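You operate a simulated robot arm through the tools that you are given. There is no shell and no other tool.

Carry out the task below with a simulated robot arm. There is one attempt and no reset: what you move stays moved.

## Task
Brush the long slab clean and sponge the square slab dry.
Fine: put the blue brush and the grey sponge back. Set down upright: blue brush. What is to be rubbed or washed off counts as gone when no trace of it is left.

Only the result counts: the job must be done as asked and must still hold three seconds after the hand-in. Knocking over, shifting, dropping, spilling or breaking anything else fails it.

## Robot
A 7-joint arm with a two-finger parallel gripper, fixed in place. Base frame: the origin is on the floor under the middle of its stand, x ahead of it, y to its left, z up; the work surface is at about z = 720. Units: mm, degrees, N and s.
It reaches about 1046 mm from its shoulder. Its first joint turns from -166.0 to 166.0 degrees. Payload 1.57 kg.
Tool frame: the origin (TCP) lies between the finger pads and is the grasp point; the fingertips stand 30 mm ahead of it; z points along the fingers, y is the line along which they close. The gripper opens to 80 mm. The fingers are 17 mm wide and 12 mm thick; the gripper's body (40 by 82 mm) begins 80 mm behind the TCP.
Orientation is that of the tool frame in the base frame, as a unit quaternion [x, y, z, w]. With the fingers straight down and closing along the base's y, the tool's x points along the base's -x, its y along +y and its z along -z.

## Interface
- The arm moves only by the tool drive_tool. Its argument "plan" is a list of rows, each a list of 2 entries, a list of its own where there are three numbers: the shift along the tool's x, y, z in mm, then the turn, a rotation vector about the tool's x, y, z in degrees. In form: [[[tx, ty, tz], [ax, ay, az]], ...]. A call has 1 to 20 rows; each row shifts and turns the commanded pose from where the row before left it, along the tool's axes as they then stand. "grip" is the opening, from 0 (shut) to 1 (fully open), set as the call begins (left out, the last holds). Rows are played at 5 a second. More than 50 mm and 8.6 degrees between two rows, or a gripper value outside its range, and nothing of the call is played. A pose out of reach is approached as far as the arm can. The call stops where the force on the tool passes 40 N (or 10 N more than at its start, if that is more) or the arm is blocked; 0.2 s more then pass. Each finger travels about 153 mm/s and halts on what it meets, pressing with about 34 N; the grip force reading is that of the motor and also rises with nothing between the fingers. The clock runs only during rows and for 0.2 s after the last one: add rows that do not move to give the fingers time. It gives the time, the measured TCP pose, the force on the tool (base axes), the opening and the grip force at its end, in the units of the frame above (readings bear some noise), with the torque about the TCP (base axes, N m) and any sound that the robot's microphone picked up.
- Cameras (640 x 400 px; columns grow to the right, rows downward): "scene" is fixed at [219.5, 500.4, 1510]; the picture's right is [-0.31, -0.95, 0.00], its down [-0.90, 0.29, -0.33] and it looks along [0.32, -0.10, -0.94] (base axes); focal length 288 px, centre (320, 200). "wrist" rides on the gripper at [72, -7, -122] in the tool frame; the picture's right is [0.09, 1.00, 0.00], its down [-0.84, 0.08, -0.54] and it looks along [-0.54, 0.05, 0.84] (tool axes); focal length 238 px, centre (320, 200). There is no depth. A picture from a camera that has moved, and an enlarged one, comes with that camera's place and axes in the base frame and with its lens.
- grab_frame(camera): a new picture of that camera. The clock stands still meanwhile.
- zoom(camera, box): a new picture of the part [left, top, right, bottom] of that camera's present view, enlarged. The clock stands still meanwhile.
- finish_job(): hands the job in; it is judged then, once.

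Places have to be worked out from the pictures, the camera data and where the tool is seen. Open the gripper and draw the arm clear of the work before you hand the job in, unless the task says otherwise.

The tools are called after "Call:" as name(argument=value, ...) on one line, values as JSON. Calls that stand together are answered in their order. drive_tool: Moves the arm, as the interface text tells. Its arguments: {"type":"object","properties":{"plan":{"type":"array"},"grip":{"type":"number"}},"required":["plan"]} The other tools are called the same way: grab_frame (camera) takes a picture; zoom (camera, box) takes an enlarged picture of a part of a camera's view; finish_job () hands the job in.

At the start:

```text
t: 0.0
ee_pos: [488.5, 339.2, 1050.9]
tool_rot: [0.0, 1.0, 0.0, 0.001]
force: [-0.4, 0.1, -0.4]
wrist_torque: [-0.01, 0.01, -0.02]
opening: 80.3
finger_force: 0.2
```

scene: 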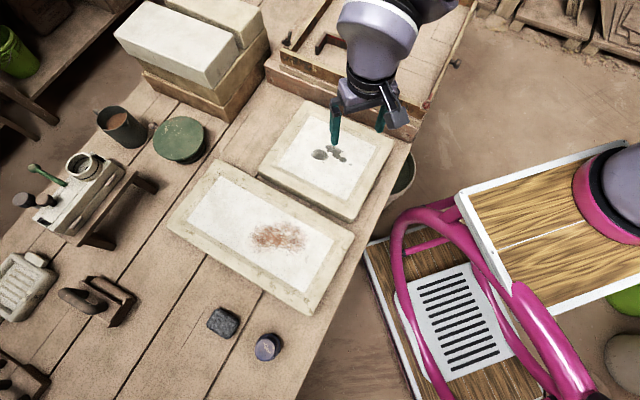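
wrist: 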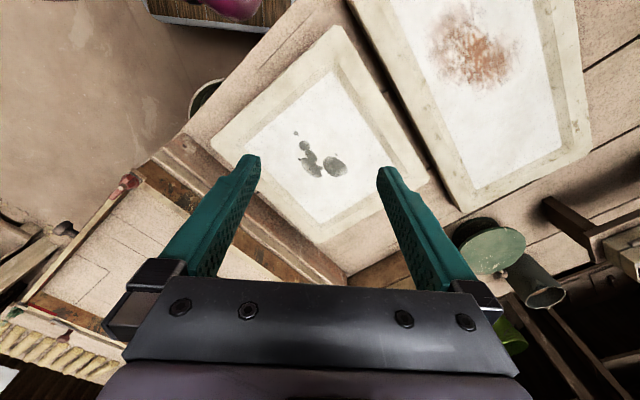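

The overview shows two slabs: a long one with a reddish stain and a square one with wet spots. I'll zoom in to identify the blue brush, the grey sponge and their places.

Call:
zoom(camera="scene", box=[180, 280, 340, 380])

Call:
zoom(camera="scene", box=[0, 120, 200, 245])

Call:
zoom(camera="scene", box=[0, 240, 200, 365])

Call:
zoom(camera="scene", box=[160, 80, 420, 320])

```text
4.00 times, centred on (260, 330) of scene
camera zoom: at [219.5, 500.4, 1510.0], right [-0.31, -0.95, 0.0], down [-0.9, 0.29, -0.33], along [0.32, -0.1, -0.94], focal length 1151 px, centre (560, -320)
```

zoom: 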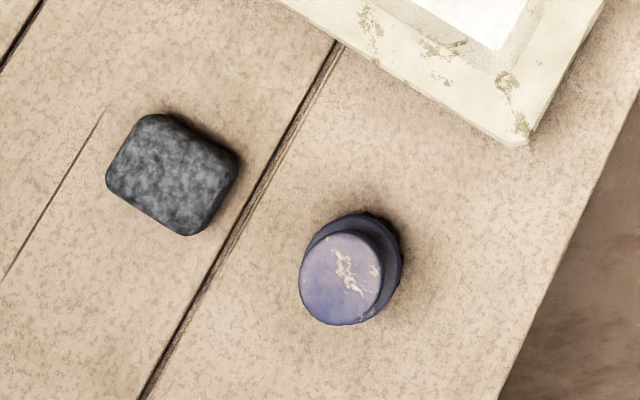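

```text
3.20 times, centred on (100, 182) of scene
camera zoom: at [219.5, 500.4, 1510.0], right [-0.31, -0.95, 0.0], down [-0.9, 0.29, -0.33], along [0.32, -0.1, -0.94], focal length 921 px, centre (1024, 256)
```

zoom: 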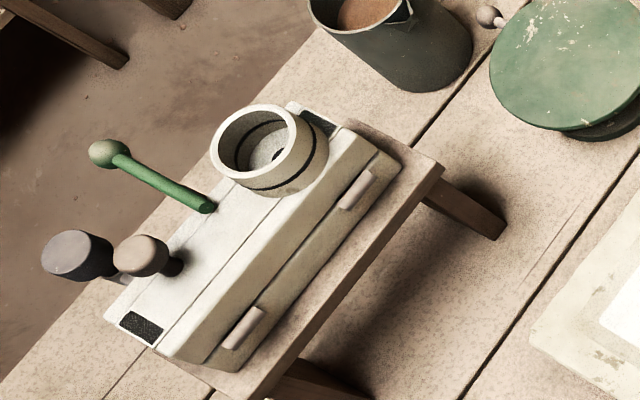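

```text
3.20 times, centred on (100, 302) of scene
camera zoom: at [219.5, 500.4, 1510.0], right [-0.31, -0.95, 0.0], down [-0.9, 0.29, -0.33], along [0.32, -0.1, -0.94], focal length 921 px, centre (1024, -128)
```

zoom: 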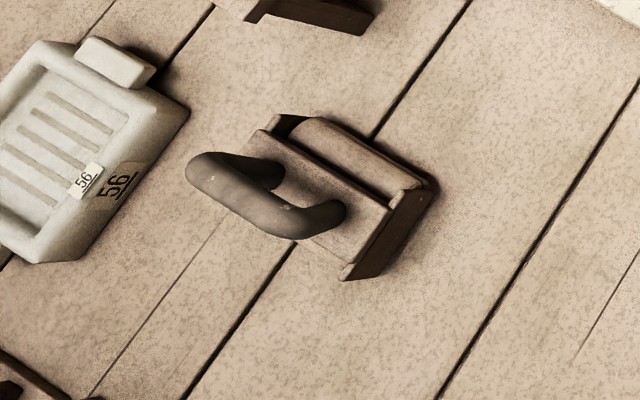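

```text
1.67 times, centred on (290, 200) of scene
camera zoom: at [219.5, 500.4, 1510.0], right [-0.31, -0.95, 0.0], down [-0.9, 0.29, -0.33], along [0.32, -0.1, -0.94], focal length 480 px, centre (370, 200)
```

zoom: 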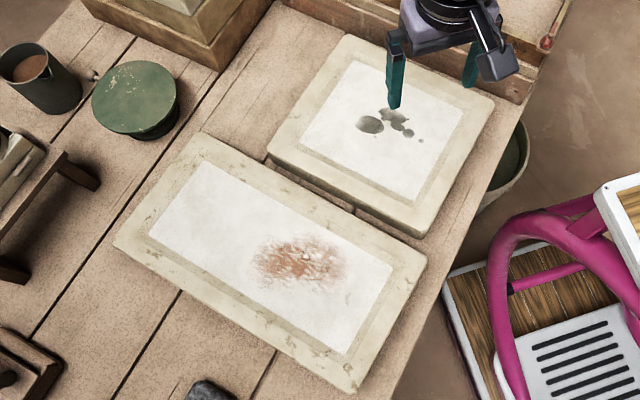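

The blue round block near (162, 650) is the brush, and the grey block near (245, 741) is the sponge. I'll keep height and move above the brush to look at it with the wrist camera.

Call:
drive_tool(plan=[[[27, 26, 7], [0, 0, 0]], [[27, 26, 7], [0, 0, 0]], [[27, 26, 7], [0, 0, 0]], [[27, 26, 7], [0, 0, 0]], [[27, 26, 7], [0, 0, 0]], [[27, 26, 7], [0, 0, 0]], [[27, 26, 7], [0, 0, 0]], [[27, 26, 7], [0, 0, 0]], [[27, 26, 7], [0, 0, 0]], [[27, 26, 7], [0, 0, 0]], [[27, 26, 7], [0, 0, 0]], [[27, 26, 7], [0, 0, 0]], [[0, 0, 0], [0, 0, 0]]], grip=1)

Call:
grab_frame(camera="wrist")

Call:
grab_frame(camera="scene")

```text
t: 2.8
ee_pos: [163.8, 649.4, 964.4]
tool_rot: [0.0, 1.0, 0.0, 0.001]
force: [0.3, -0.6, -0.6]
wrist_torque: [-0.01, 0.04, 0.02]
opening: 79.8
finger_force: 0.0
```

```text
taken
camera wrist: at [91.5, 643.7, 1085.6], right [-0.09, 1.0, 0.0], down [0.84, 0.08, 0.54], along [0.54, 0.05, -0.84], focal length 238 px, centre (320, 200)
```

wrist: 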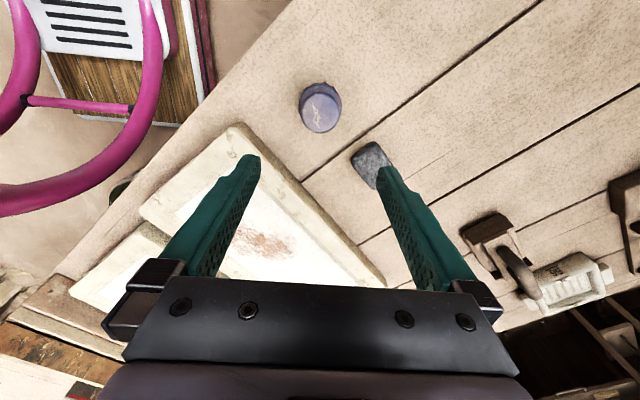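

```text
taken
```

scene: 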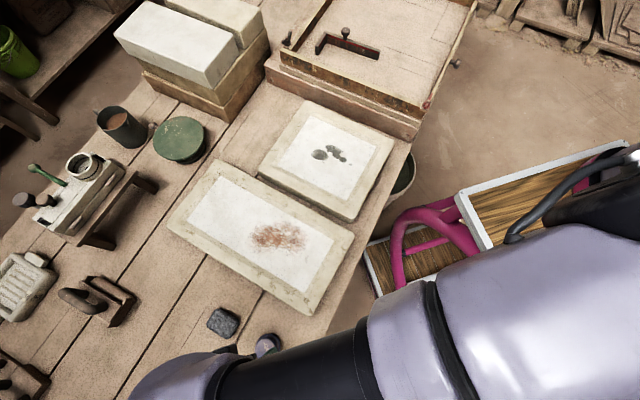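

Call:
zoom(camera="wrist", box=[270, 60, 430, 200])

Call:
zoom(camera="scene", box=[240, 90, 420, 230])

Call:
zoom(camera="scene", box=[160, 150, 360, 320])

```text
2.86 times, centred on (350, 130) of wrist
camera zoom: at [91.5, 643.7, 1085.6], right [-0.09, 1.0, 0.0], down [0.84, 0.08, 0.54], along [0.54, 0.05, -0.84], focal length 681 px, centre (234, 400)
```

zoom: 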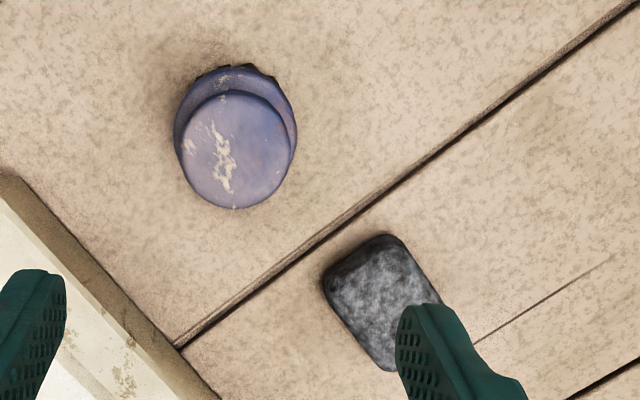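

```text
2.86 times, centred on (330, 160) of scene
camera zoom: at [219.5, 500.4, 1510.0], right [-0.31, -0.95, 0.0], down [-0.9, 0.29, -0.33], along [0.32, -0.1, -0.94], focal length 822 px, centre (291, 314)
```

zoom: 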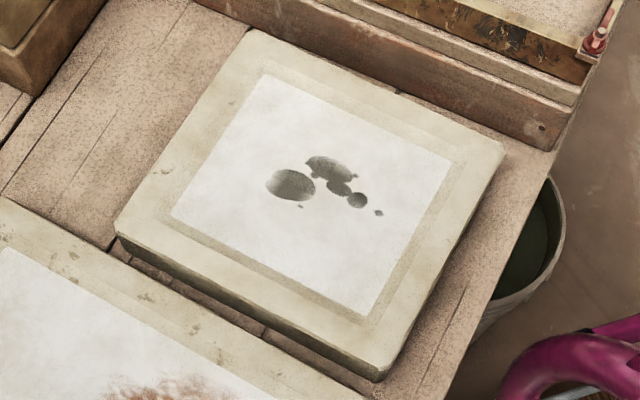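

```text
2.35 times, centred on (260, 235) of scene
camera zoom: at [219.5, 500.4, 1510.0], right [-0.31, -0.95, 0.0], down [-0.9, 0.29, -0.33], along [0.32, -0.1, -0.94], focal length 677 px, centre (461, 118)
```

zoom: 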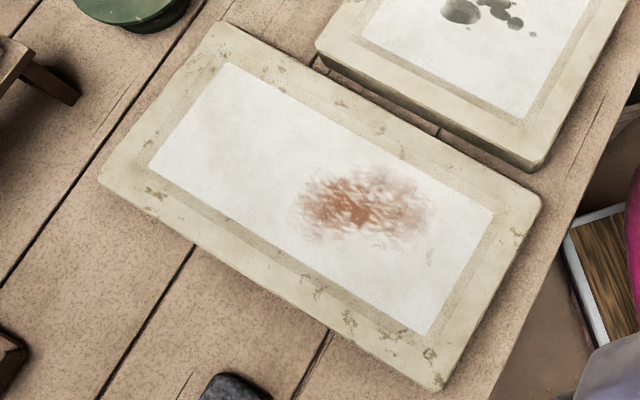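

The brush stands upright near (161, 651), its top at about z ≈ 773, with a ~50 mm handle over a wider foot. I'll drop back and lower to see its profile from a flatter angle before gripping.

Call:
drive_tool(plan=[[[19, 0, 32], [0, 0, 0]], [[19, 0, 32], [0, 0, 0]], [[19, 0, 32], [0, 0, 0]], [[19, 0, 32], [0, 0, 0]], [[19, 0, 32], [0, 0, 0]], [[0, 0, 0], [0, 0, 0]]])

Call:
grab_frame(camera="wrist")

Call:
zoom(camera="wrist", box=[250, 160, 410, 260])

```text
t: 4.2
ee_pos: [69.5, 648.3, 806.5]
tool_rot: [0.0, 1.0, 0.0, 0.001]
force: [0.1, 0.1, 0.2]
wrist_torque: [-0.03, 0.02, -0.02]
opening: 80.3
finger_force: 0.0
```

```text
taken
camera wrist: at [-3.1, 643.4, 927.4], right [-0.09, 1.0, 0.0], down [0.84, 0.08, 0.54], along [0.54, 0.05, -0.84], focal length 238 px, centre (320, 200)
```

wrist: 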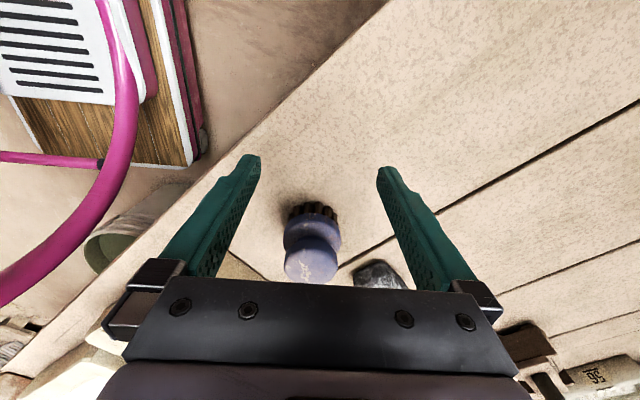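

```text
4.00 times, centred on (330, 210) of wrist
camera zoom: at [-3.1, 643.4, 927.4], right [-0.09, 1.0, 0.0], down [0.84, 0.08, 0.54], along [0.54, 0.05, -0.84], focal length 953 px, centre (280, 160)
```

zoom: 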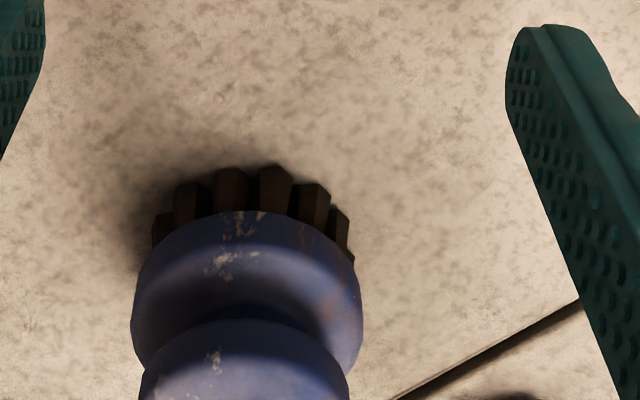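

The profile shows bristles at the bottom, a wide blue flange, a waist and a knob on top. I'll zoom on the knob to fix its height.

Call:
zoom(camera="wrist", box=[260, 190, 420, 290])

```text
4.00 times, centred on (340, 240) of wrist
camera zoom: at [-3.1, 643.4, 927.4], right [-0.09, 1.0, 0.0], down [0.84, 0.08, 0.54], along [0.54, 0.05, -0.84], focal length 953 px, centre (240, 40)
```

zoom: 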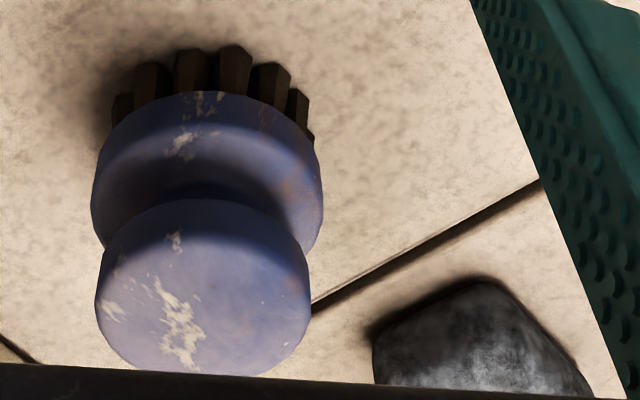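

The knob tops out at about z ≈ 783, with a flange roughly 58 mm wide at z ≈ 742–758, and the axis at about (160, 651). I'll move to directly above the brush and check the alignment.

Call:
drive_tool(plan=[[[0, 0, -25], [0, 0, 0]], [[-30, 0, 0], [0, 0, 0]], [[-30, 0, 0], [0, 0, 0]], [[-31, 0, 0], [0, 0, 0]], [[0, 0, 0], [0, 0, 0]], [[0, 0, 0], [0, 0, 0]]])

Call:
grab_frame(camera="wrist")

```text
t: 5.6
ee_pos: [158.6, 650.6, 833.4]
tool_rot: [0.0, 1.0, 0.0, 0.001]
force: [0.4, -0.3, -0.2]
wrist_torque: [0.01, 0.02, -0.01]
opening: 80.0
finger_force: 0.1
```

```text
taken
camera wrist: at [87.0, 645.2, 954.7], right [-0.09, 1.0, 0.0], down [0.84, 0.08, 0.54], along [0.54, 0.05, -0.84], focal length 238 px, centre (320, 200)
```

wrist: 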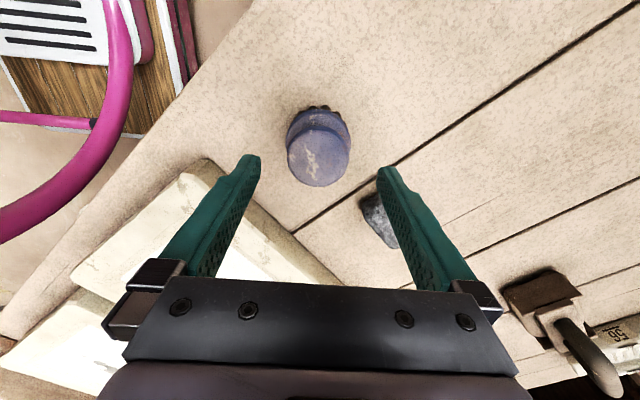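

Call:
zoom(camera="wrist", box=[240, 90, 400, 190])

```text
4.00 times, centred on (320, 140) of wrist
camera zoom: at [87.0, 645.2, 954.7], right [-0.09, 1.0, 0.0], down [0.84, 0.08, 0.54], along [0.54, 0.05, -0.84], focal length 953 px, centre (320, 440)
```

zoom: 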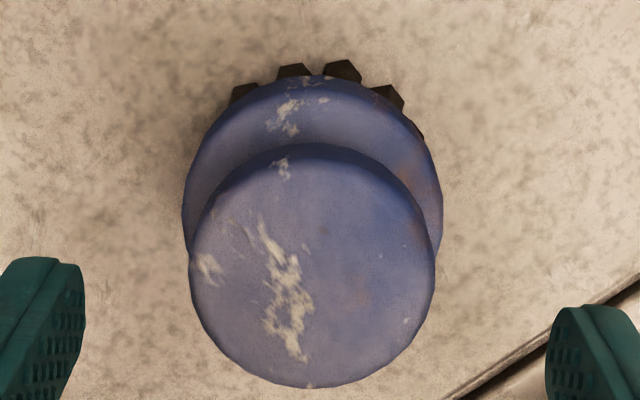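

The brush sits about 2 mm off the finger centre, so I correct for that and descend. The tips will end beside the flange, just above the bristles.

Call:
drive_tool(plan=[[[1, -2, 15], [0, 0, 0]], [[0, 0, 15], [0, 0, 0]], [[0, 0, 15], [0, 0, 0]], [[0, 0, 13], [0, 0, 0]], [[0, 0, 0], [0, 0, 0]], [[0, 0, 0], [0, 0, 0]]])

Call:
grab_frame(camera="wrist")

```text
t: 7.0
ee_pos: [158.4, 648.2, 774.9]
tool_rot: [0.001, 1.0, -0.001, 0.001]
force: [-0.1, 0.1, 0.2]
wrist_torque: [0.0, -0.04, 0.02]
opening: 79.9
finger_force: 0.0
```

```text
taken
camera wrist: at [86.6, 642.9, 894.4], right [-0.09, 1.0, 0.0], down [0.84, 0.08, 0.54], along [0.54, 0.05, -0.84], focal length 238 px, centre (320, 200)
```

wrist: 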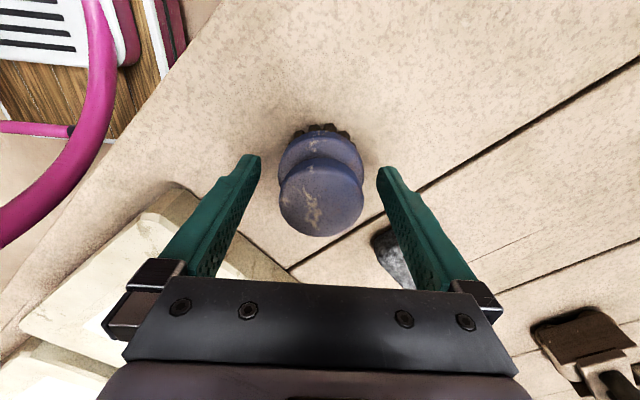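

The brush is centred between the fingers. Closing now, with still rows so the grip can settle.

Call:
drive_tool(plan=[[[0, 0, 0], [0, 0, 0]], [[0, 0, 0], [0, 0, 0]], [[0, 0, 0], [0, 0, 0]], [[0, 0, 0], [0, 0, 0]]], grip=0)

Call:
grab_frame(camera="wrist")

```text
t: 8.0
ee_pos: [159.2, 648.4, 773.8]
tool_rot: [0.001, 1.0, 0.0, 0.0]
force: [0.6, -0.5, -0.6]
wrist_torque: [0.01, 0.0, -0.02]
opening: 55.9
finger_force: 33.8
```

```text
taken
camera wrist: at [86.6, 642.8, 894.5], right [-0.09, 1.0, 0.0], down [0.84, 0.08, 0.54], along [0.54, 0.05, -0.84], focal length 238 px, centre (320, 200)
```

wrist: 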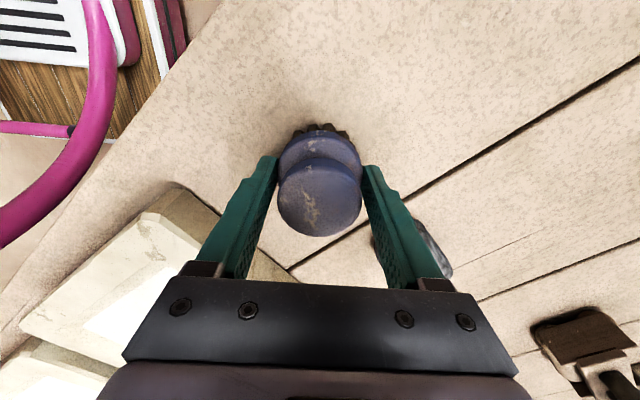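

The brush is held at 55.9 mm opening, on the flange. Lifting it and checking it hangs straight.

Call:
drive_tool(plan=[[[0, 0, -10], [0, 0, 0]], [[0, 0, -25], [0, 0, 0]], [[0, 0, -30], [0, 0, 0]], [[0, 0, -30], [0, 0, 0]], [[0, 0, -25], [0, 0, 0]], [[0, 0, 0], [0, 0, 0]]])

Call:
grab_frame(camera="wrist")

Call:
grab_frame(camera="scene")

```text
t: 9.4
ee_pos: [160.3, 647.5, 894.6]
tool_rot: [0.001, 1.0, 0.0, 0.0]
force: [-0.2, -0.1, -0.8]
wrist_torque: [-0.01, 0.01, -0.01]
opening: 56.0
finger_force: 34.5
```

```text
taken
camera wrist: at [87.3, 642.6, 1014.4], right [-0.09, 1.0, 0.0], down [0.84, 0.08, 0.54], along [0.54, 0.05, -0.84], focal length 238 px, centre (320, 200)
```

wrist: 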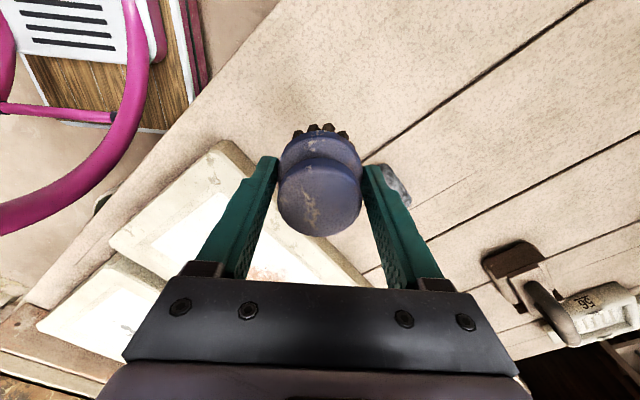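

```text
taken
```

scene: 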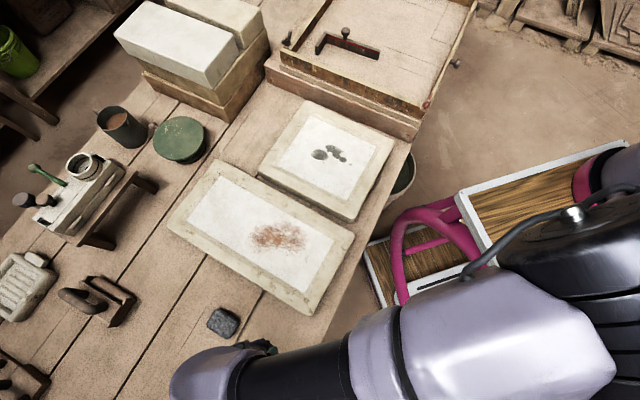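

The brush is held firmly and straight. I'll carry it over the middle of the stain at (406, 552) at this height and look again.

Call:
drive_tool(plan=[[[-31, -12, 0], [0, 0, 0]], [[-31, -12, 0], [0, 0, 0]], [[-31, -12, 0], [0, 0, 0]], [[-31, -12, 0], [0, 0, 0]], [[-31, -12, 0], [0, 0, 0]], [[-31, -12, 0], [0, 0, 0]], [[-31, -12, 0], [0, 0, 0]], [[-30, -13, 0], [0, 0, 0]], [[0, 0, 0], [0, 0, 0]], [[0, 0, 0], [0, 0, 0]]])

Call:
grab_frame(camera="wrist")

Call:
grab_frame(camera="scene")

```text
t: 11.6
ee_pos: [408.5, 549.8, 893.5]
tool_rot: [0.0, 1.0, 0.001, 0.0]
force: [0.1, -0.1, -0.6]
wrist_torque: [0.02, -0.01, -0.01]
opening: 55.9
finger_force: 34.0
```

```text
taken
camera wrist: at [335.0, 544.6, 1013.4], right [-0.09, 1.0, 0.0], down [0.84, 0.08, 0.54], along [0.54, 0.05, -0.84], focal length 238 px, centre (320, 200)
```

wrist: 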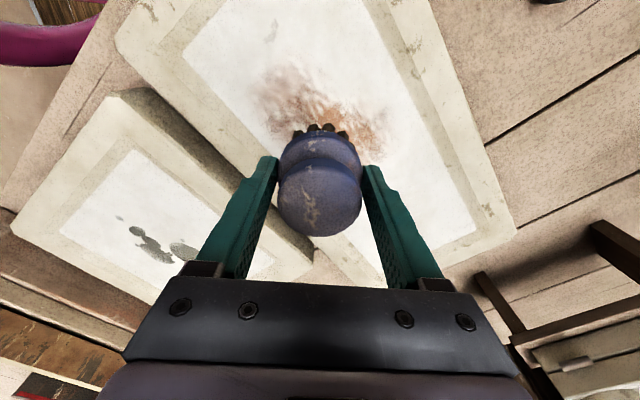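

```text
taken
```

scene: 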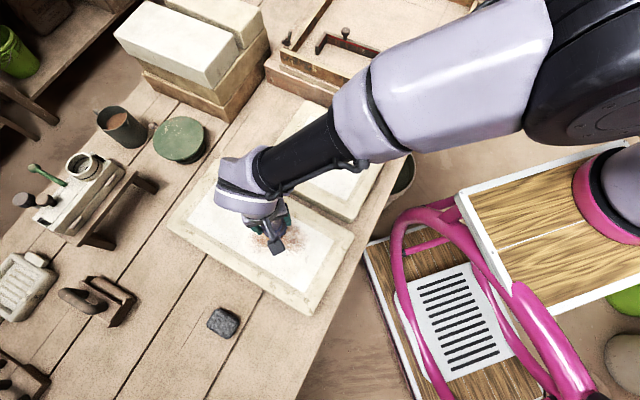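

The slab top looks to be at roughly z ≈ 745–765, so the brush bottom (54 mm below the TCP) is still well above it. I'll descend 60 mm and look again for the remaining gap.

Call:
drive_tool(plan=[[[0, 0, 20], [0, 0, 0]], [[0, 0, 20], [0, 0, 0]], [[0, 0, 15], [0, 0, 0]], [[0, 0, 5], [0, 0, 0]], [[0, 0, 0], [0, 0, 0]]])

Call:
grab_frame(camera="wrist")

Call:
zoom(camera="scene", box=[190, 150, 350, 290])

```text
t: 12.8
ee_pos: [406.3, 552.7, 834.9]
tool_rot: [0.0, 1.0, 0.0, -0.001]
force: [-0.2, 0.2, -1.1]
wrist_torque: [-0.01, -0.01, -0.01]
opening: 55.8
finger_force: 33.9
```

```text
taken
camera wrist: at [334.7, 546.2, 954.5], right [-0.09, 1.0, 0.0], down [0.84, 0.08, 0.54], along [0.54, 0.05, -0.84], focal length 238 px, centre (320, 200)
```

wrist: 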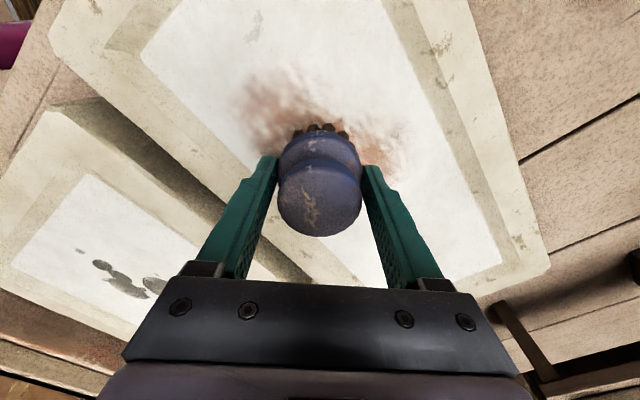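

```text
2.86 times, centred on (270, 220) of scene
camera zoom: at [219.5, 500.4, 1510.0], right [-0.31, -0.95, 0.0], down [-0.9, 0.29, -0.33], along [0.32, -0.1, -0.94], focal length 822 px, centre (463, 143)
```

zoom: 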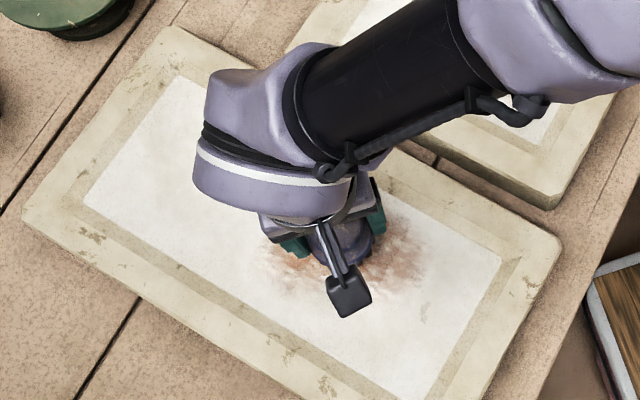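

No contact yet, with the brush bottom at about z ≈ 780. I'll continue in small steps and watch the force.

Call:
drive_tool(plan=[[[0, 0, 4], [0, 0, 0]], [[0, 0, 4], [0, 0, 0]], [[0, 0, 3], [0, 0, 0]], [[0, 0, 2], [0, 0, 0]], [[0, 0, 0], [0, 0, 0]]])

Call:
drive_tool(plan=[[[0, 0, 2], [0, 0, 0]], [[0, 0, 2], [0, 0, 0]], [[0, 0, 1], [0, 0, 0]], [[0, 0, 0], [0, 0, 0]]])

Call:
grab_frame(camera="wrist")

```text
t: 14.0
ee_pos: [405.5, 551.3, 821.3]
tool_rot: [0.0, 1.0, 0.0, 0.0]
force: [0.4, -0.1, -1.2]
wrist_torque: [-0.01, 0.01, -0.01]
opening: 55.9
finger_force: 33.9
```

```text
t: 15.0
ee_pos: [407.4, 552.3, 815.3]
tool_rot: [0.0, 1.0, 0.0, 0.0]
force: [0.1, -0.2, -0.4]
wrist_torque: [0.0, 0.02, -0.01]
opening: 55.9
finger_force: 34.1
```

```text
taken
camera wrist: at [335.7, 545.9, 936.5], right [-0.09, 1.0, 0.0], down [0.84, 0.08, 0.54], along [0.54, 0.05, -0.84], focal length 238 px, centre (320, 200)
```

wrist: 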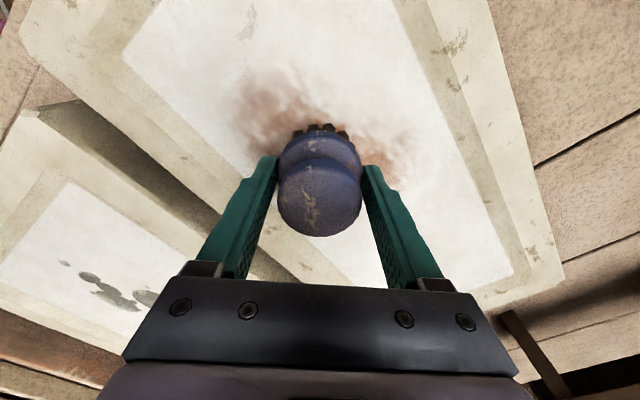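

Still free at a bottom height of z ≈ 762. Continuing down in small steps.

Call:
drive_tool(plan=[[[0, 0, 2], [0, 0, 0]], [[0, 0, 2], [0, 0, 0]], [[0, 0, 1], [0, 0, 0]], [[0, 0, 0], [0, 0, 0]]])

Call:
drive_tool(plan=[[[0, 0, 1.5], [0, 0, 0]], [[0, 0, 1.5], [0, 0, 0]], [[0, 0, 1], [0, 0, 0]], [[0, 0, 0], [0, 0, 0]]])

```text
t: 16.0
ee_pos: [407.1, 551.1, 813.6]
tool_rot: [-0.001, 1.0, 0.001, 0.0]
force: [-0.8, -5.7, 23.1]
wrist_torque: [-0.43, 0.08, 0.0]
opening: 55.8
finger_force: 34.6
```

```text
t: 17.0
ee_pos: [406.4, 552.9, 807.7]
tool_rot: [0.0, 1.0, 0.001, 0.002]
force: [2.6, 0.8, 28.3]
wrist_torque: [-0.01, -0.16, 0.02]
opening: 56.2
finger_force: 34.2
```

Contact: 28 N of upward force, so the brush may have slid a few mm up in the fingers. I'll back off a little to a gentle pressing force and check the picture.

Call:
drive_tool(plan=[[[0, 0, -0.5], [0, 0, 0]], [[0, 0, -0.5], [0, 0, 0]], [[0, 0, 0], [0, 0, 0]]])

Call:
grab_frame(camera="wrist")

Call:
zoom(camera="wrist", box=[240, 100, 400, 200])

```text
t: 17.8
ee_pos: [407.0, 552.0, 808.0]
tool_rot: [-0.001, 1.0, 0.001, -0.001]
force: [2.2, 6.4, 15.2]
wrist_torque: [0.43, -0.19, 0.07]
opening: 56.1
finger_force: 33.6
```

```text
taken
camera wrist: at [334.8, 545.6, 928.8], right [-0.09, 1.0, 0.0], down [0.84, 0.08, 0.54], along [0.54, 0.05, -0.84], focal length 238 px, centre (320, 200)
```

wrist: 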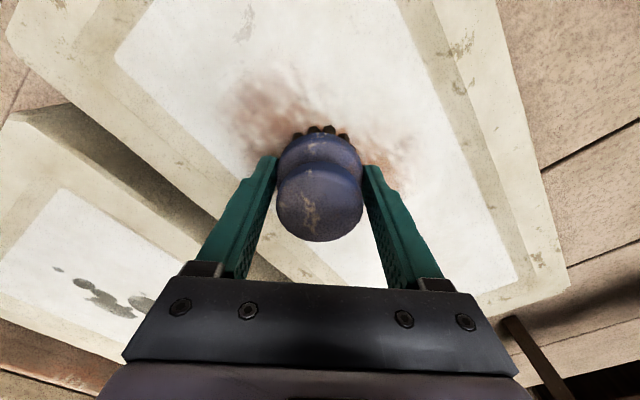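

```text
4.00 times, centred on (320, 150) of wrist
camera zoom: at [334.8, 545.6, 928.8], right [-0.09, 1.0, 0.0], down [0.84, 0.08, 0.54], along [0.54, 0.05, -0.84], focal length 953 px, centre (320, 400)
```

zoom: 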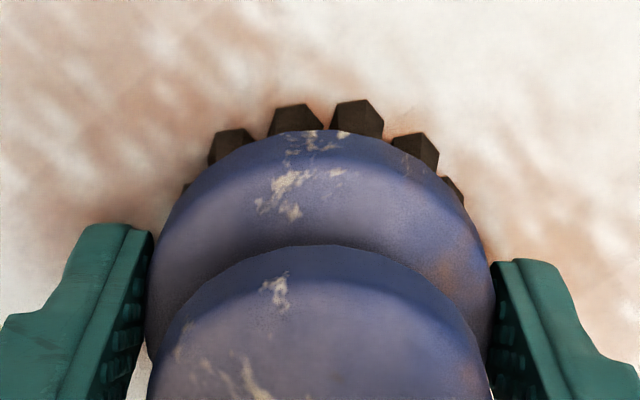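

The brush moved up only a few mm in the grip and presses with about 15 N. I'll ease off slightly and try a first stroke along the slab's long axis, watching the force.

Call:
drive_tool(plan=[[[0, 0, -0.4], [0, 0, 0]], [[-7.4, 6.7, 0], [0, 0, 0]], [[-7.4, 6.7, 0], [0, 0, 0]], [[-7.4, 6.7, 0], [0, 0, 0]], [[-7.4, 6.7, 0], [0, 0, 0]], [[-7.4, 6.7, 0], [0, 0, 0]], [[-7.4, 6.7, 0], [0, 0, 0]]])

Call:
grab_frame(camera="wrist")

Call:
grab_frame(camera="scene")

```text
t: 19.4
ee_pos: [451.4, 591.5, 808.0]
tool_rot: [-0.001, 1.0, 0.0, 0.0]
force: [-0.7, -1.7, 4.2]
wrist_torque: [-0.07, 0.08, 0.01]
opening: 56.2
finger_force: 34.1
```

```text
taken
camera wrist: at [379.3, 585.2, 928.7], right [-0.09, 1.0, 0.0], down [0.84, 0.08, 0.54], along [0.54, 0.05, -0.84], focal length 238 px, centre (320, 200)
```

wrist: 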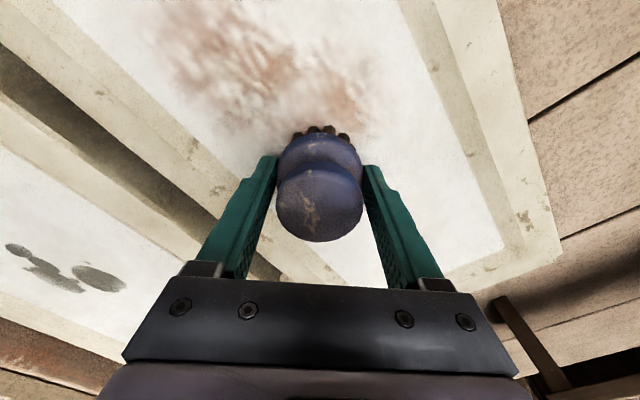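

```text
taken
```

scene: 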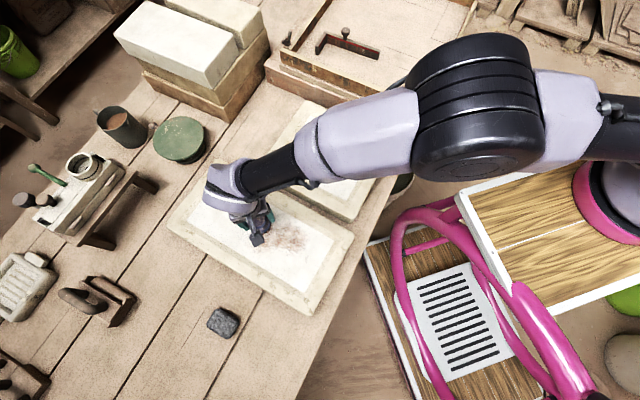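

Force eased to about 4 N and the stroke ran without trouble. I'll zoom in to see whether the stain changed.

Call:
zoom(camera="scene", box=[210, 190, 350, 280])

Call:
zoom(camera="wrist", box=[120, 0, 420, 170])

```text
4.44 times, centred on (280, 235) of scene
camera zoom: at [219.5, 500.4, 1510.0], right [-0.31, -0.95, 0.0], down [-0.9, 0.29, -0.33], along [0.32, -0.1, -0.94], focal length 1279 px, centre (498, 44)
```

zoom: 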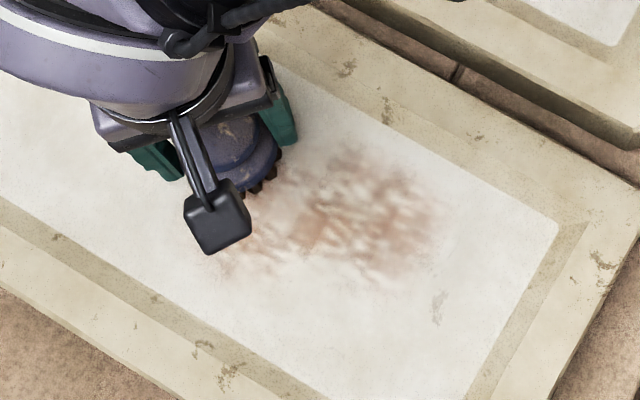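

```text
2.13 times, centred on (270, 85) of wrist
camera zoom: at [379.3, 585.2, 928.7], right [-0.09, 1.0, 0.0], down [0.84, 0.08, 0.54], along [0.54, 0.05, -0.84], focal length 508 px, centre (427, 445)
```

zoom: 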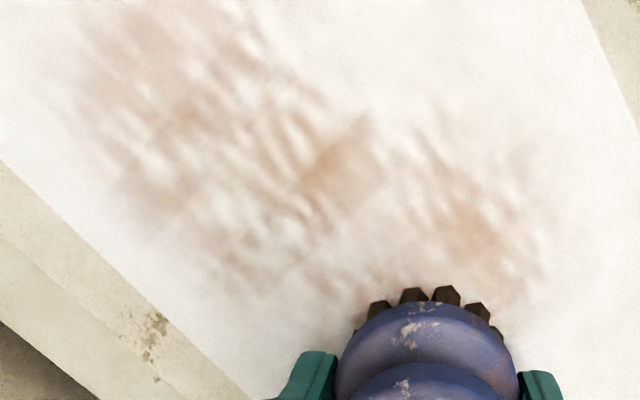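

A lighter lane is visible along the stroke, so brushing works. I'll now raster over the whole stain in overlapping passes along the slab's axis.

Call:
drive_tool(plan=[[[-7.5, -8.5, 0.3], [0, 0, 0]], [[-7.5, -8.5, 0], [0, 0, 0]], [[7.4, -6.7, 0], [0, 0, 0]], [[7.4, -6.7, 0], [0, 0, 0]], [[7.4, -6.7, 0], [0, 0, 0]], [[7.4, -6.7, 0], [0, 0, 0]], [[7.4, -6.7, 0], [0, 0, 0]], [[7.4, -6.7, 0], [0, 0, 0]], [[7.4, -6.7, 0], [0, 0, 0]], [[7.4, -6.7, 0], [0, 0, 0]], [[7.4, -6.7, 0], [0, 0, 0]], [[7.4, -6.7, 0], [0, 0, 0]], [[7.4, -6.7, 0], [0, 0, 0]], [[7.4, -6.7, 0], [0, 0, 0]], [[7.4, -6.7, 0], [0, 0, 0]], [[7.4, -6.7, 0], [0, 0, 0]], [[7.4, -6.7, 0], [0, 0, 0]]])

Call:
zoom(camera="scene", box=[210, 190, 350, 280])

Call:
grab_frame(camera="wrist")

```text
t: 23.0
ee_pos: [353.5, 474.0, 809.1]
tool_rot: [-0.001, 1.0, 0.001, 0.0]
force: [0.7, -1.0, -1.3]
wrist_torque: [0.0, 0.03, 0.02]
opening: 56.2
finger_force: 34.5
```

```text
4.44 times, centred on (280, 235) of scene
camera zoom: at [219.5, 500.4, 1510.0], right [-0.31, -0.95, 0.0], down [-0.9, 0.29, -0.33], along [0.32, -0.1, -0.94], focal length 1279 px, centre (498, 44)
```

zoom: 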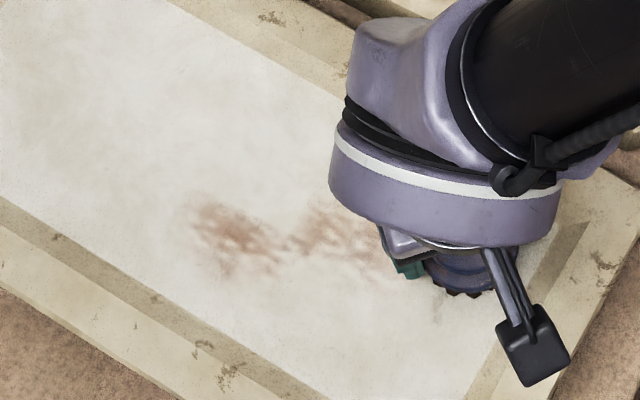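

```text
taken
camera wrist: at [281.6, 467.8, 930.1], right [-0.09, 1.0, 0.0], down [0.84, 0.08, 0.54], along [0.54, 0.05, -0.84], focal length 238 px, centre (320, 200)
```

wrist: 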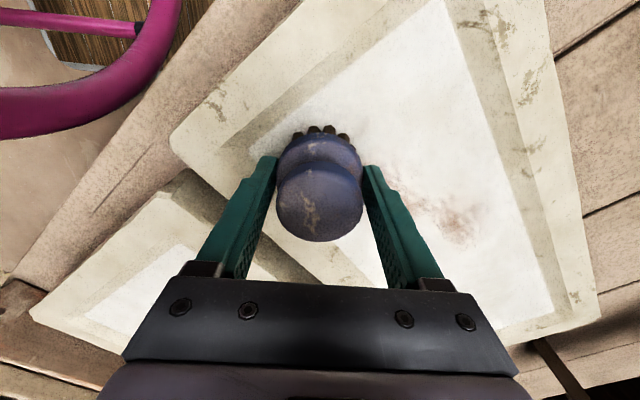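

Very effective: the upper swath is clean and a band on the lower side remains. Contact is nearly lost here, so I'll shift across and lower slightly until I feel it again.

Call:
drive_tool(plan=[[[10, 11, 0], [0, 0, 0]], [[10, 11, 0.4], [0, 0, 0]], [[0, 0, 0.4], [0, 0, 0]], [[0, 0, 0], [0, 0, 0]]])

```text
t: 24.0
ee_pos: [335.6, 497.1, 808.6]
tool_rot: [0.0, 1.0, 0.0, 0.001]
force: [0.1, -0.6, -0.5]
wrist_torque: [0.0, 0.04, 0.02]
opening: 56.0
finger_force: 33.9
```

No contact force yet, so I'm lowering in half-millimetre steps.

Call:
drive_tool(plan=[[[0, 0, 0.5], [0, 0, 0]], [[0, 0, 0.3], [0, 0, 0]], [[0, 0, 0], [0, 0, 0]]])

```text
t: 24.8
ee_pos: [335.4, 497.0, 808.7]
tool_rot: [0.0, 1.0, 0.001, 0.0]
force: [-0.5, -6.0, 17.9]
wrist_torque: [-0.34, -0.01, 0.01]
opening: 56.3
finger_force: 33.8
```

Contact is back at about 18 N. I'll ease up 0.3 mm and stroke along the remaining band.

Call:
drive_tool(plan=[[[0, 0, -0.3], [0, 0, 0]], [[-7.4, 6.7, 0], [0, 0, 0]], [[-7.4, 6.7, 0], [0, 0, 0]], [[-7.4, 6.7, 0], [0, 0, 0]], [[-7.4, 6.7, 0], [0, 0, 0]], [[-7.4, 6.7, 0], [0, 0, 0]], [[-7.4, 6.7, 0], [0, 0, 0]], [[-7.4, 6.7, 0], [0, 0, 0]], [[-7.4, 6.7, 0], [0, 0, 0]], [[-7.4, 6.7, 0], [0, 0, 0]], [[-7.4, 6.7, 0], [0, 0, 0]], [[-7.4, 6.7, 0], [0, 0, 0]], [[-7.4, 6.7, 0], [0, 0, 0]], [[-7.4, 6.7, 0], [0, 0, 0]], [[-7.4, 6.7, 0], [0, 0, 0]], [[-7.4, 6.7, 0], [0, 0, 0]], [[-7.4, 6.7, 0], [0, 0, 0]], [[-7.4, 6.7, 0], [0, 0, 0]]])

Call:
zoom(camera="scene", box=[210, 190, 350, 280])

Call:
grab_frame(camera="wrist")

```text
t: 28.6
ee_pos: [461.3, 612.0, 807.5]
tool_rot: [0.0, 1.0, 0.0, 0.0]
force: [-3.5, -3.2, 11.8]
wrist_torque: [-0.09, 0.02, -0.04]
opening: 56.2
finger_force: 34.1
```

```text
4.44 times, centred on (280, 235) of scene
camera zoom: at [219.5, 500.4, 1510.0], right [-0.31, -0.95, 0.0], down [-0.9, 0.29, -0.33], along [0.32, -0.1, -0.94], focal length 1279 px, centre (498, 44)
```

zoom: 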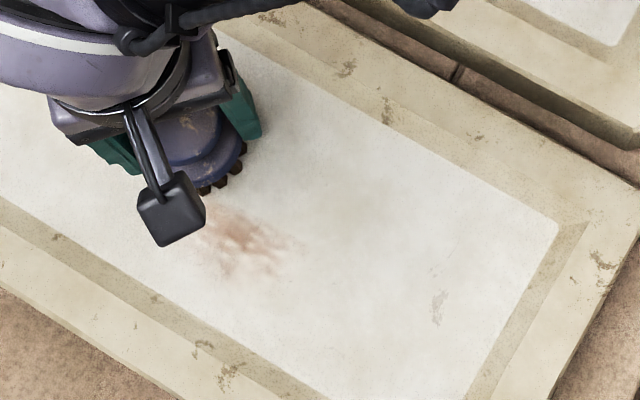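

```text
taken
camera wrist: at [389.5, 604.3, 928.0], right [-0.09, 1.0, 0.0], down [0.84, 0.08, 0.54], along [0.54, 0.05, -0.84], focal length 238 px, centre (320, 200)
```

wrist: 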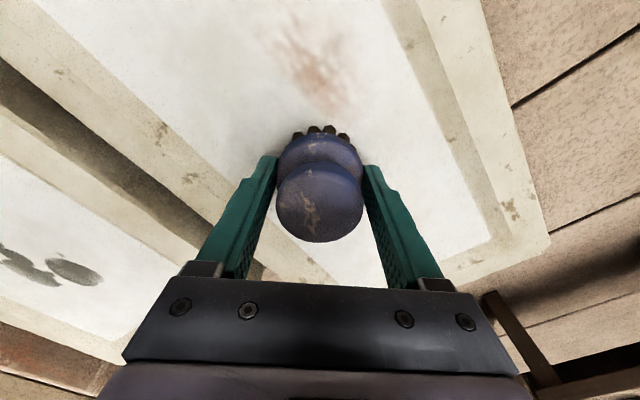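

Only a small patch is left, around (399, 599). I'll shift across and brush over it on two offset passes.

Call:
drive_tool(plan=[[[9.4, 10.4, 0], [0, 0, 0]], [[9.4, 10.4, 0], [0, 0, 0]], [[7.4, -6.7, 0], [0, 0, 0]], [[7.4, -6.7, 0], [0, 0, 0]], [[7.4, -6.7, 0], [0, 0, 0]], [[7.4, -6.7, 0], [0, 0, 0]], [[7.4, -6.7, 0], [0, 0, 0]], [[7.4, -6.7, 0], [0, 0, 0]], [[7.4, -6.7, 0], [0, 0, 0]], [[7.4, -6.7, 0], [0, 0, 0]], [[7.4, -6.7, 0], [0, 0, 0]], [[7.4, -6.7, 0], [0, 0, 0]], [[7.4, -6.7, 0], [0, 0, 0]], [[7.4, -6.7, 0], [0, 0, 0]]])

Call:
zoom(camera="scene", box=[210, 190, 350, 280])

Call:
grab_frame(camera="wrist")

```text
t: 31.6
ee_pos: [351.8, 550.5, 805.6]
tool_rot: [0.0, 1.0, 0.001, 0.0]
force: [7.4, 5.1, 25.9]
wrist_torque: [0.21, -0.35, 0.01]
opening: 56.0
finger_force: 33.8
```

```text
4.44 times, centred on (280, 235) of scene
camera zoom: at [219.5, 500.4, 1510.0], right [-0.31, -0.95, 0.0], down [-0.9, 0.29, -0.33], along [0.32, -0.1, -0.94], focal length 1279 px, centre (498, 44)
```

zoom: 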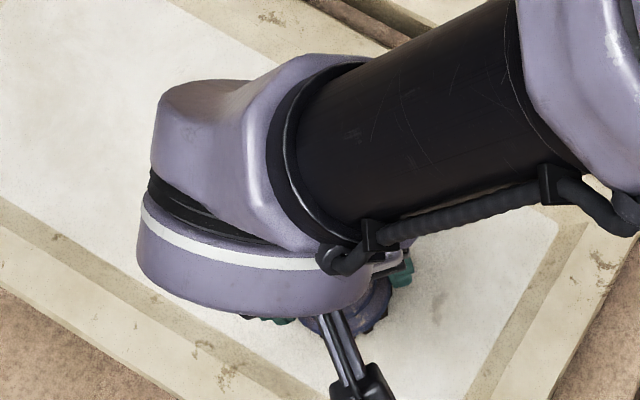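

```text
taken
camera wrist: at [279.9, 544.4, 927.3], right [-0.09, 1.0, 0.0], down [0.84, 0.08, 0.54], along [0.54, 0.05, -0.84], focal length 238 px, centre (320, 200)
```

wrist: 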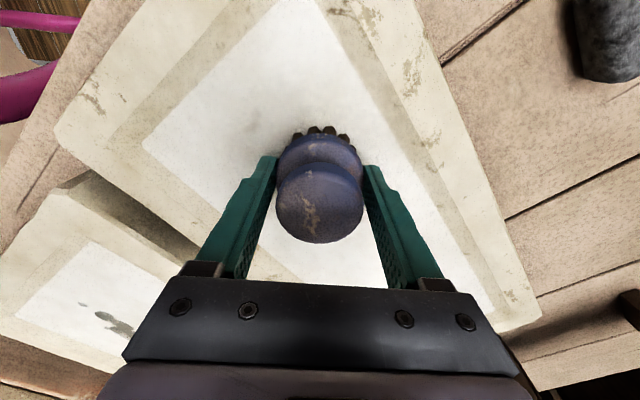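

The force is up to 26 N, so I'll lift off now and move back toward the brush's home to inspect the slab unobstructed.

Call:
drive_tool(plan=[[[0, 0, -1], [0, 0, 0]], [[0, 0, -10], [0, 0, 0]], [[0, 0, -25], [0, 0, 0]], [[0, 0, -30], [0, 0, 0]], [[30, 10, -20], [0, 0, 0]], [[40, 20, 0], [0, 0, 0]], [[40, 20, 0], [0, 0, 0]], [[40, 25, 0], [0, 0, 0]], [[30, 20, 0], [0, 0, 0]], [[0, 0, 0], [0, 0, 0]], [[0, 0, 0], [0, 0, 0]]])

Call:
zoom(camera="scene", box=[160, 150, 360, 320])

Call:
zoom(camera="scene", box=[210, 190, 350, 280])

Call:
grab_frame(camera="wrist")

```text
t: 34.0
ee_pos: [172.9, 647.1, 893.8]
tool_rot: [0.0, 1.0, 0.0, -0.001]
force: [-0.5, 0.7, -1.7]
wrist_torque: [-0.01, 0.02, -0.01]
opening: 55.9
finger_force: 34.5
```

```text
2.35 times, centred on (260, 235) of scene
camera zoom: at [219.5, 500.4, 1510.0], right [-0.31, -0.95, 0.0], down [-0.9, 0.29, -0.33], along [0.32, -0.1, -0.94], focal length 677 px, centre (461, 118)
```

zoom: 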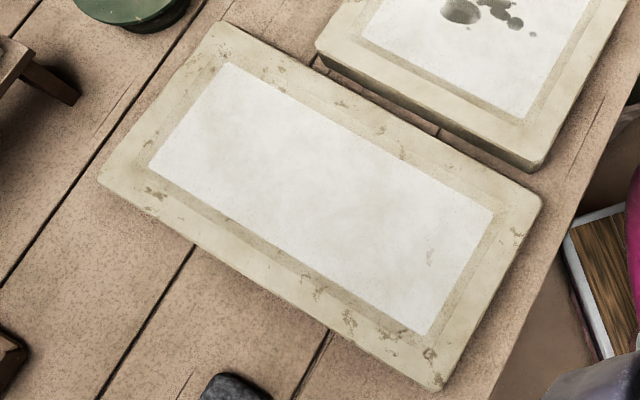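

```text
4.44 times, centred on (280, 235) of scene
camera zoom: at [219.5, 500.4, 1510.0], right [-0.31, -0.95, 0.0], down [-0.9, 0.29, -0.33], along [0.32, -0.1, -0.94], focal length 1279 px, centre (498, 44)
```

zoom: 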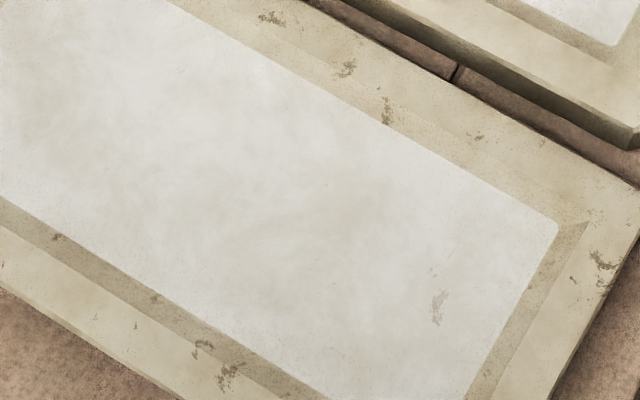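

```text
taken
camera wrist: at [100.1, 641.1, 1014.5], right [-0.09, 1.0, 0.0], down [0.84, 0.08, 0.54], along [0.54, 0.05, -0.84], focal length 238 px, centre (320, 200)
```

wrist: 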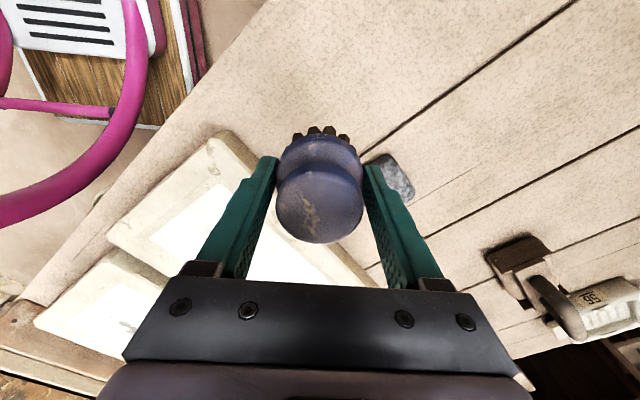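

The long slab looks clean and hasn't moved. I'll enlarge the former stain area further to be sure no faint trace is left.

Call:
zoom(camera="scene", box=[240, 215, 290, 255])

Call:
zoom(camera="scene", box=[275, 215, 325, 255])

```text
10.00 times, centred on (265, 235) of scene
camera zoom: at [219.5, 500.4, 1510.0], right [-0.31, -0.95, 0.0], down [-0.9, 0.29, -0.33], along [0.32, -0.1, -0.94], focal length 2877 px, centre (870, -150)
```

zoom: 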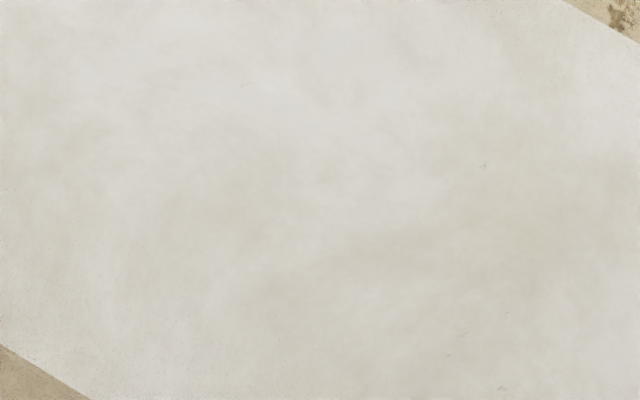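

```text
10.00 times, centred on (300, 235) of scene
camera zoom: at [219.5, 500.4, 1510.0], right [-0.31, -0.95, 0.0], down [-0.9, 0.29, -0.33], along [0.32, -0.1, -0.94], focal length 2877 px, centre (520, -150)
```

zoom: 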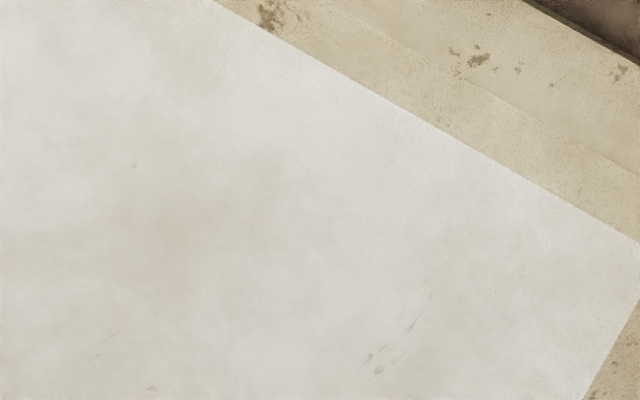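

Call:
zoom(camera="scene", box=[205, 185, 255, 225])

Call:
zoom(camera="scene", box=[280, 245, 330, 285])

Call:
zoom(camera="scene", box=[220, 205, 330, 275])

```text
10.00 times, centred on (230, 205) of scene
camera zoom: at [219.5, 500.4, 1510.0], right [-0.31, -0.95, 0.0], down [-0.9, 0.29, -0.33], along [0.32, -0.1, -0.94], focal length 2877 px, centre (1220, 150)
```

zoom: 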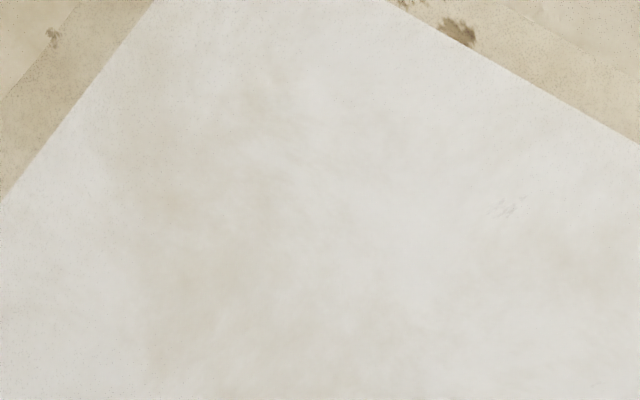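

```text
10.00 times, centred on (305, 265) of scene
camera zoom: at [219.5, 500.4, 1510.0], right [-0.31, -0.95, 0.0], down [-0.9, 0.29, -0.33], along [0.32, -0.1, -0.94], focal length 2877 px, centre (470, -450)
```

zoom: 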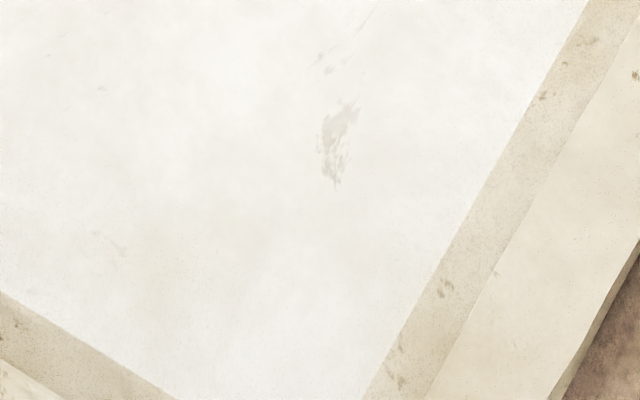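

```text
5.71 times, centred on (275, 240) of scene
camera zoom: at [219.5, 500.4, 1510.0], right [-0.31, -0.95, 0.0], down [-0.9, 0.29, -0.33], along [0.32, -0.1, -0.94], focal length 1644 px, centre (577, -29)
```

zoom: 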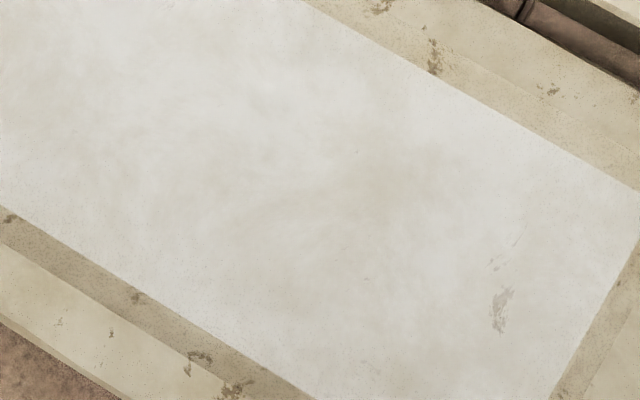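

The remaining clouding looks like the slab's own texture, but one spot near (396, 526) is very slightly browner. I'll go back for a second full raster to be certain, starting at (465, 584).

Call:
drive_tool(plan=[[[-36.5, -7.9, 0], [0, 0, 0]], [[-36.5, -7.9, 0], [0, 0, 0]], [[-36.5, -7.9, 0], [0, 0, 0]], [[-36.5, -7.9, 0], [0, 0, 0]], [[-36.5, -7.9, 0], [0, 0, 0]], [[-36.5, -7.9, 0], [0, 0, 0]], [[-36.5, -7.9, 0], [0, 0, 0]], [[-36.5, -7.9, 0], [0, 0, 0]], [[0, 0, 30], [0, 0, 0]], [[0, 0, 30], [0, 0, 0]], [[0, 0, 15], [0, 0, 0]], [[0, 0, 5], [0, 0, 0]], [[0, 0, 3], [0, 0, 0]], [[0, 0, 1], [0, 0, 0]], [[0, 0, 0], [0, 0, 0]]])

```text
t: 37.2
ee_pos: [464.6, 583.0, 808.5]
tool_rot: [0.0, 1.0, 0.0, 0.001]
force: [0.1, 0.4, -0.3]
wrist_torque: [-0.02, 0.0, 0.02]
opening: 56.3
finger_force: 34.4
```

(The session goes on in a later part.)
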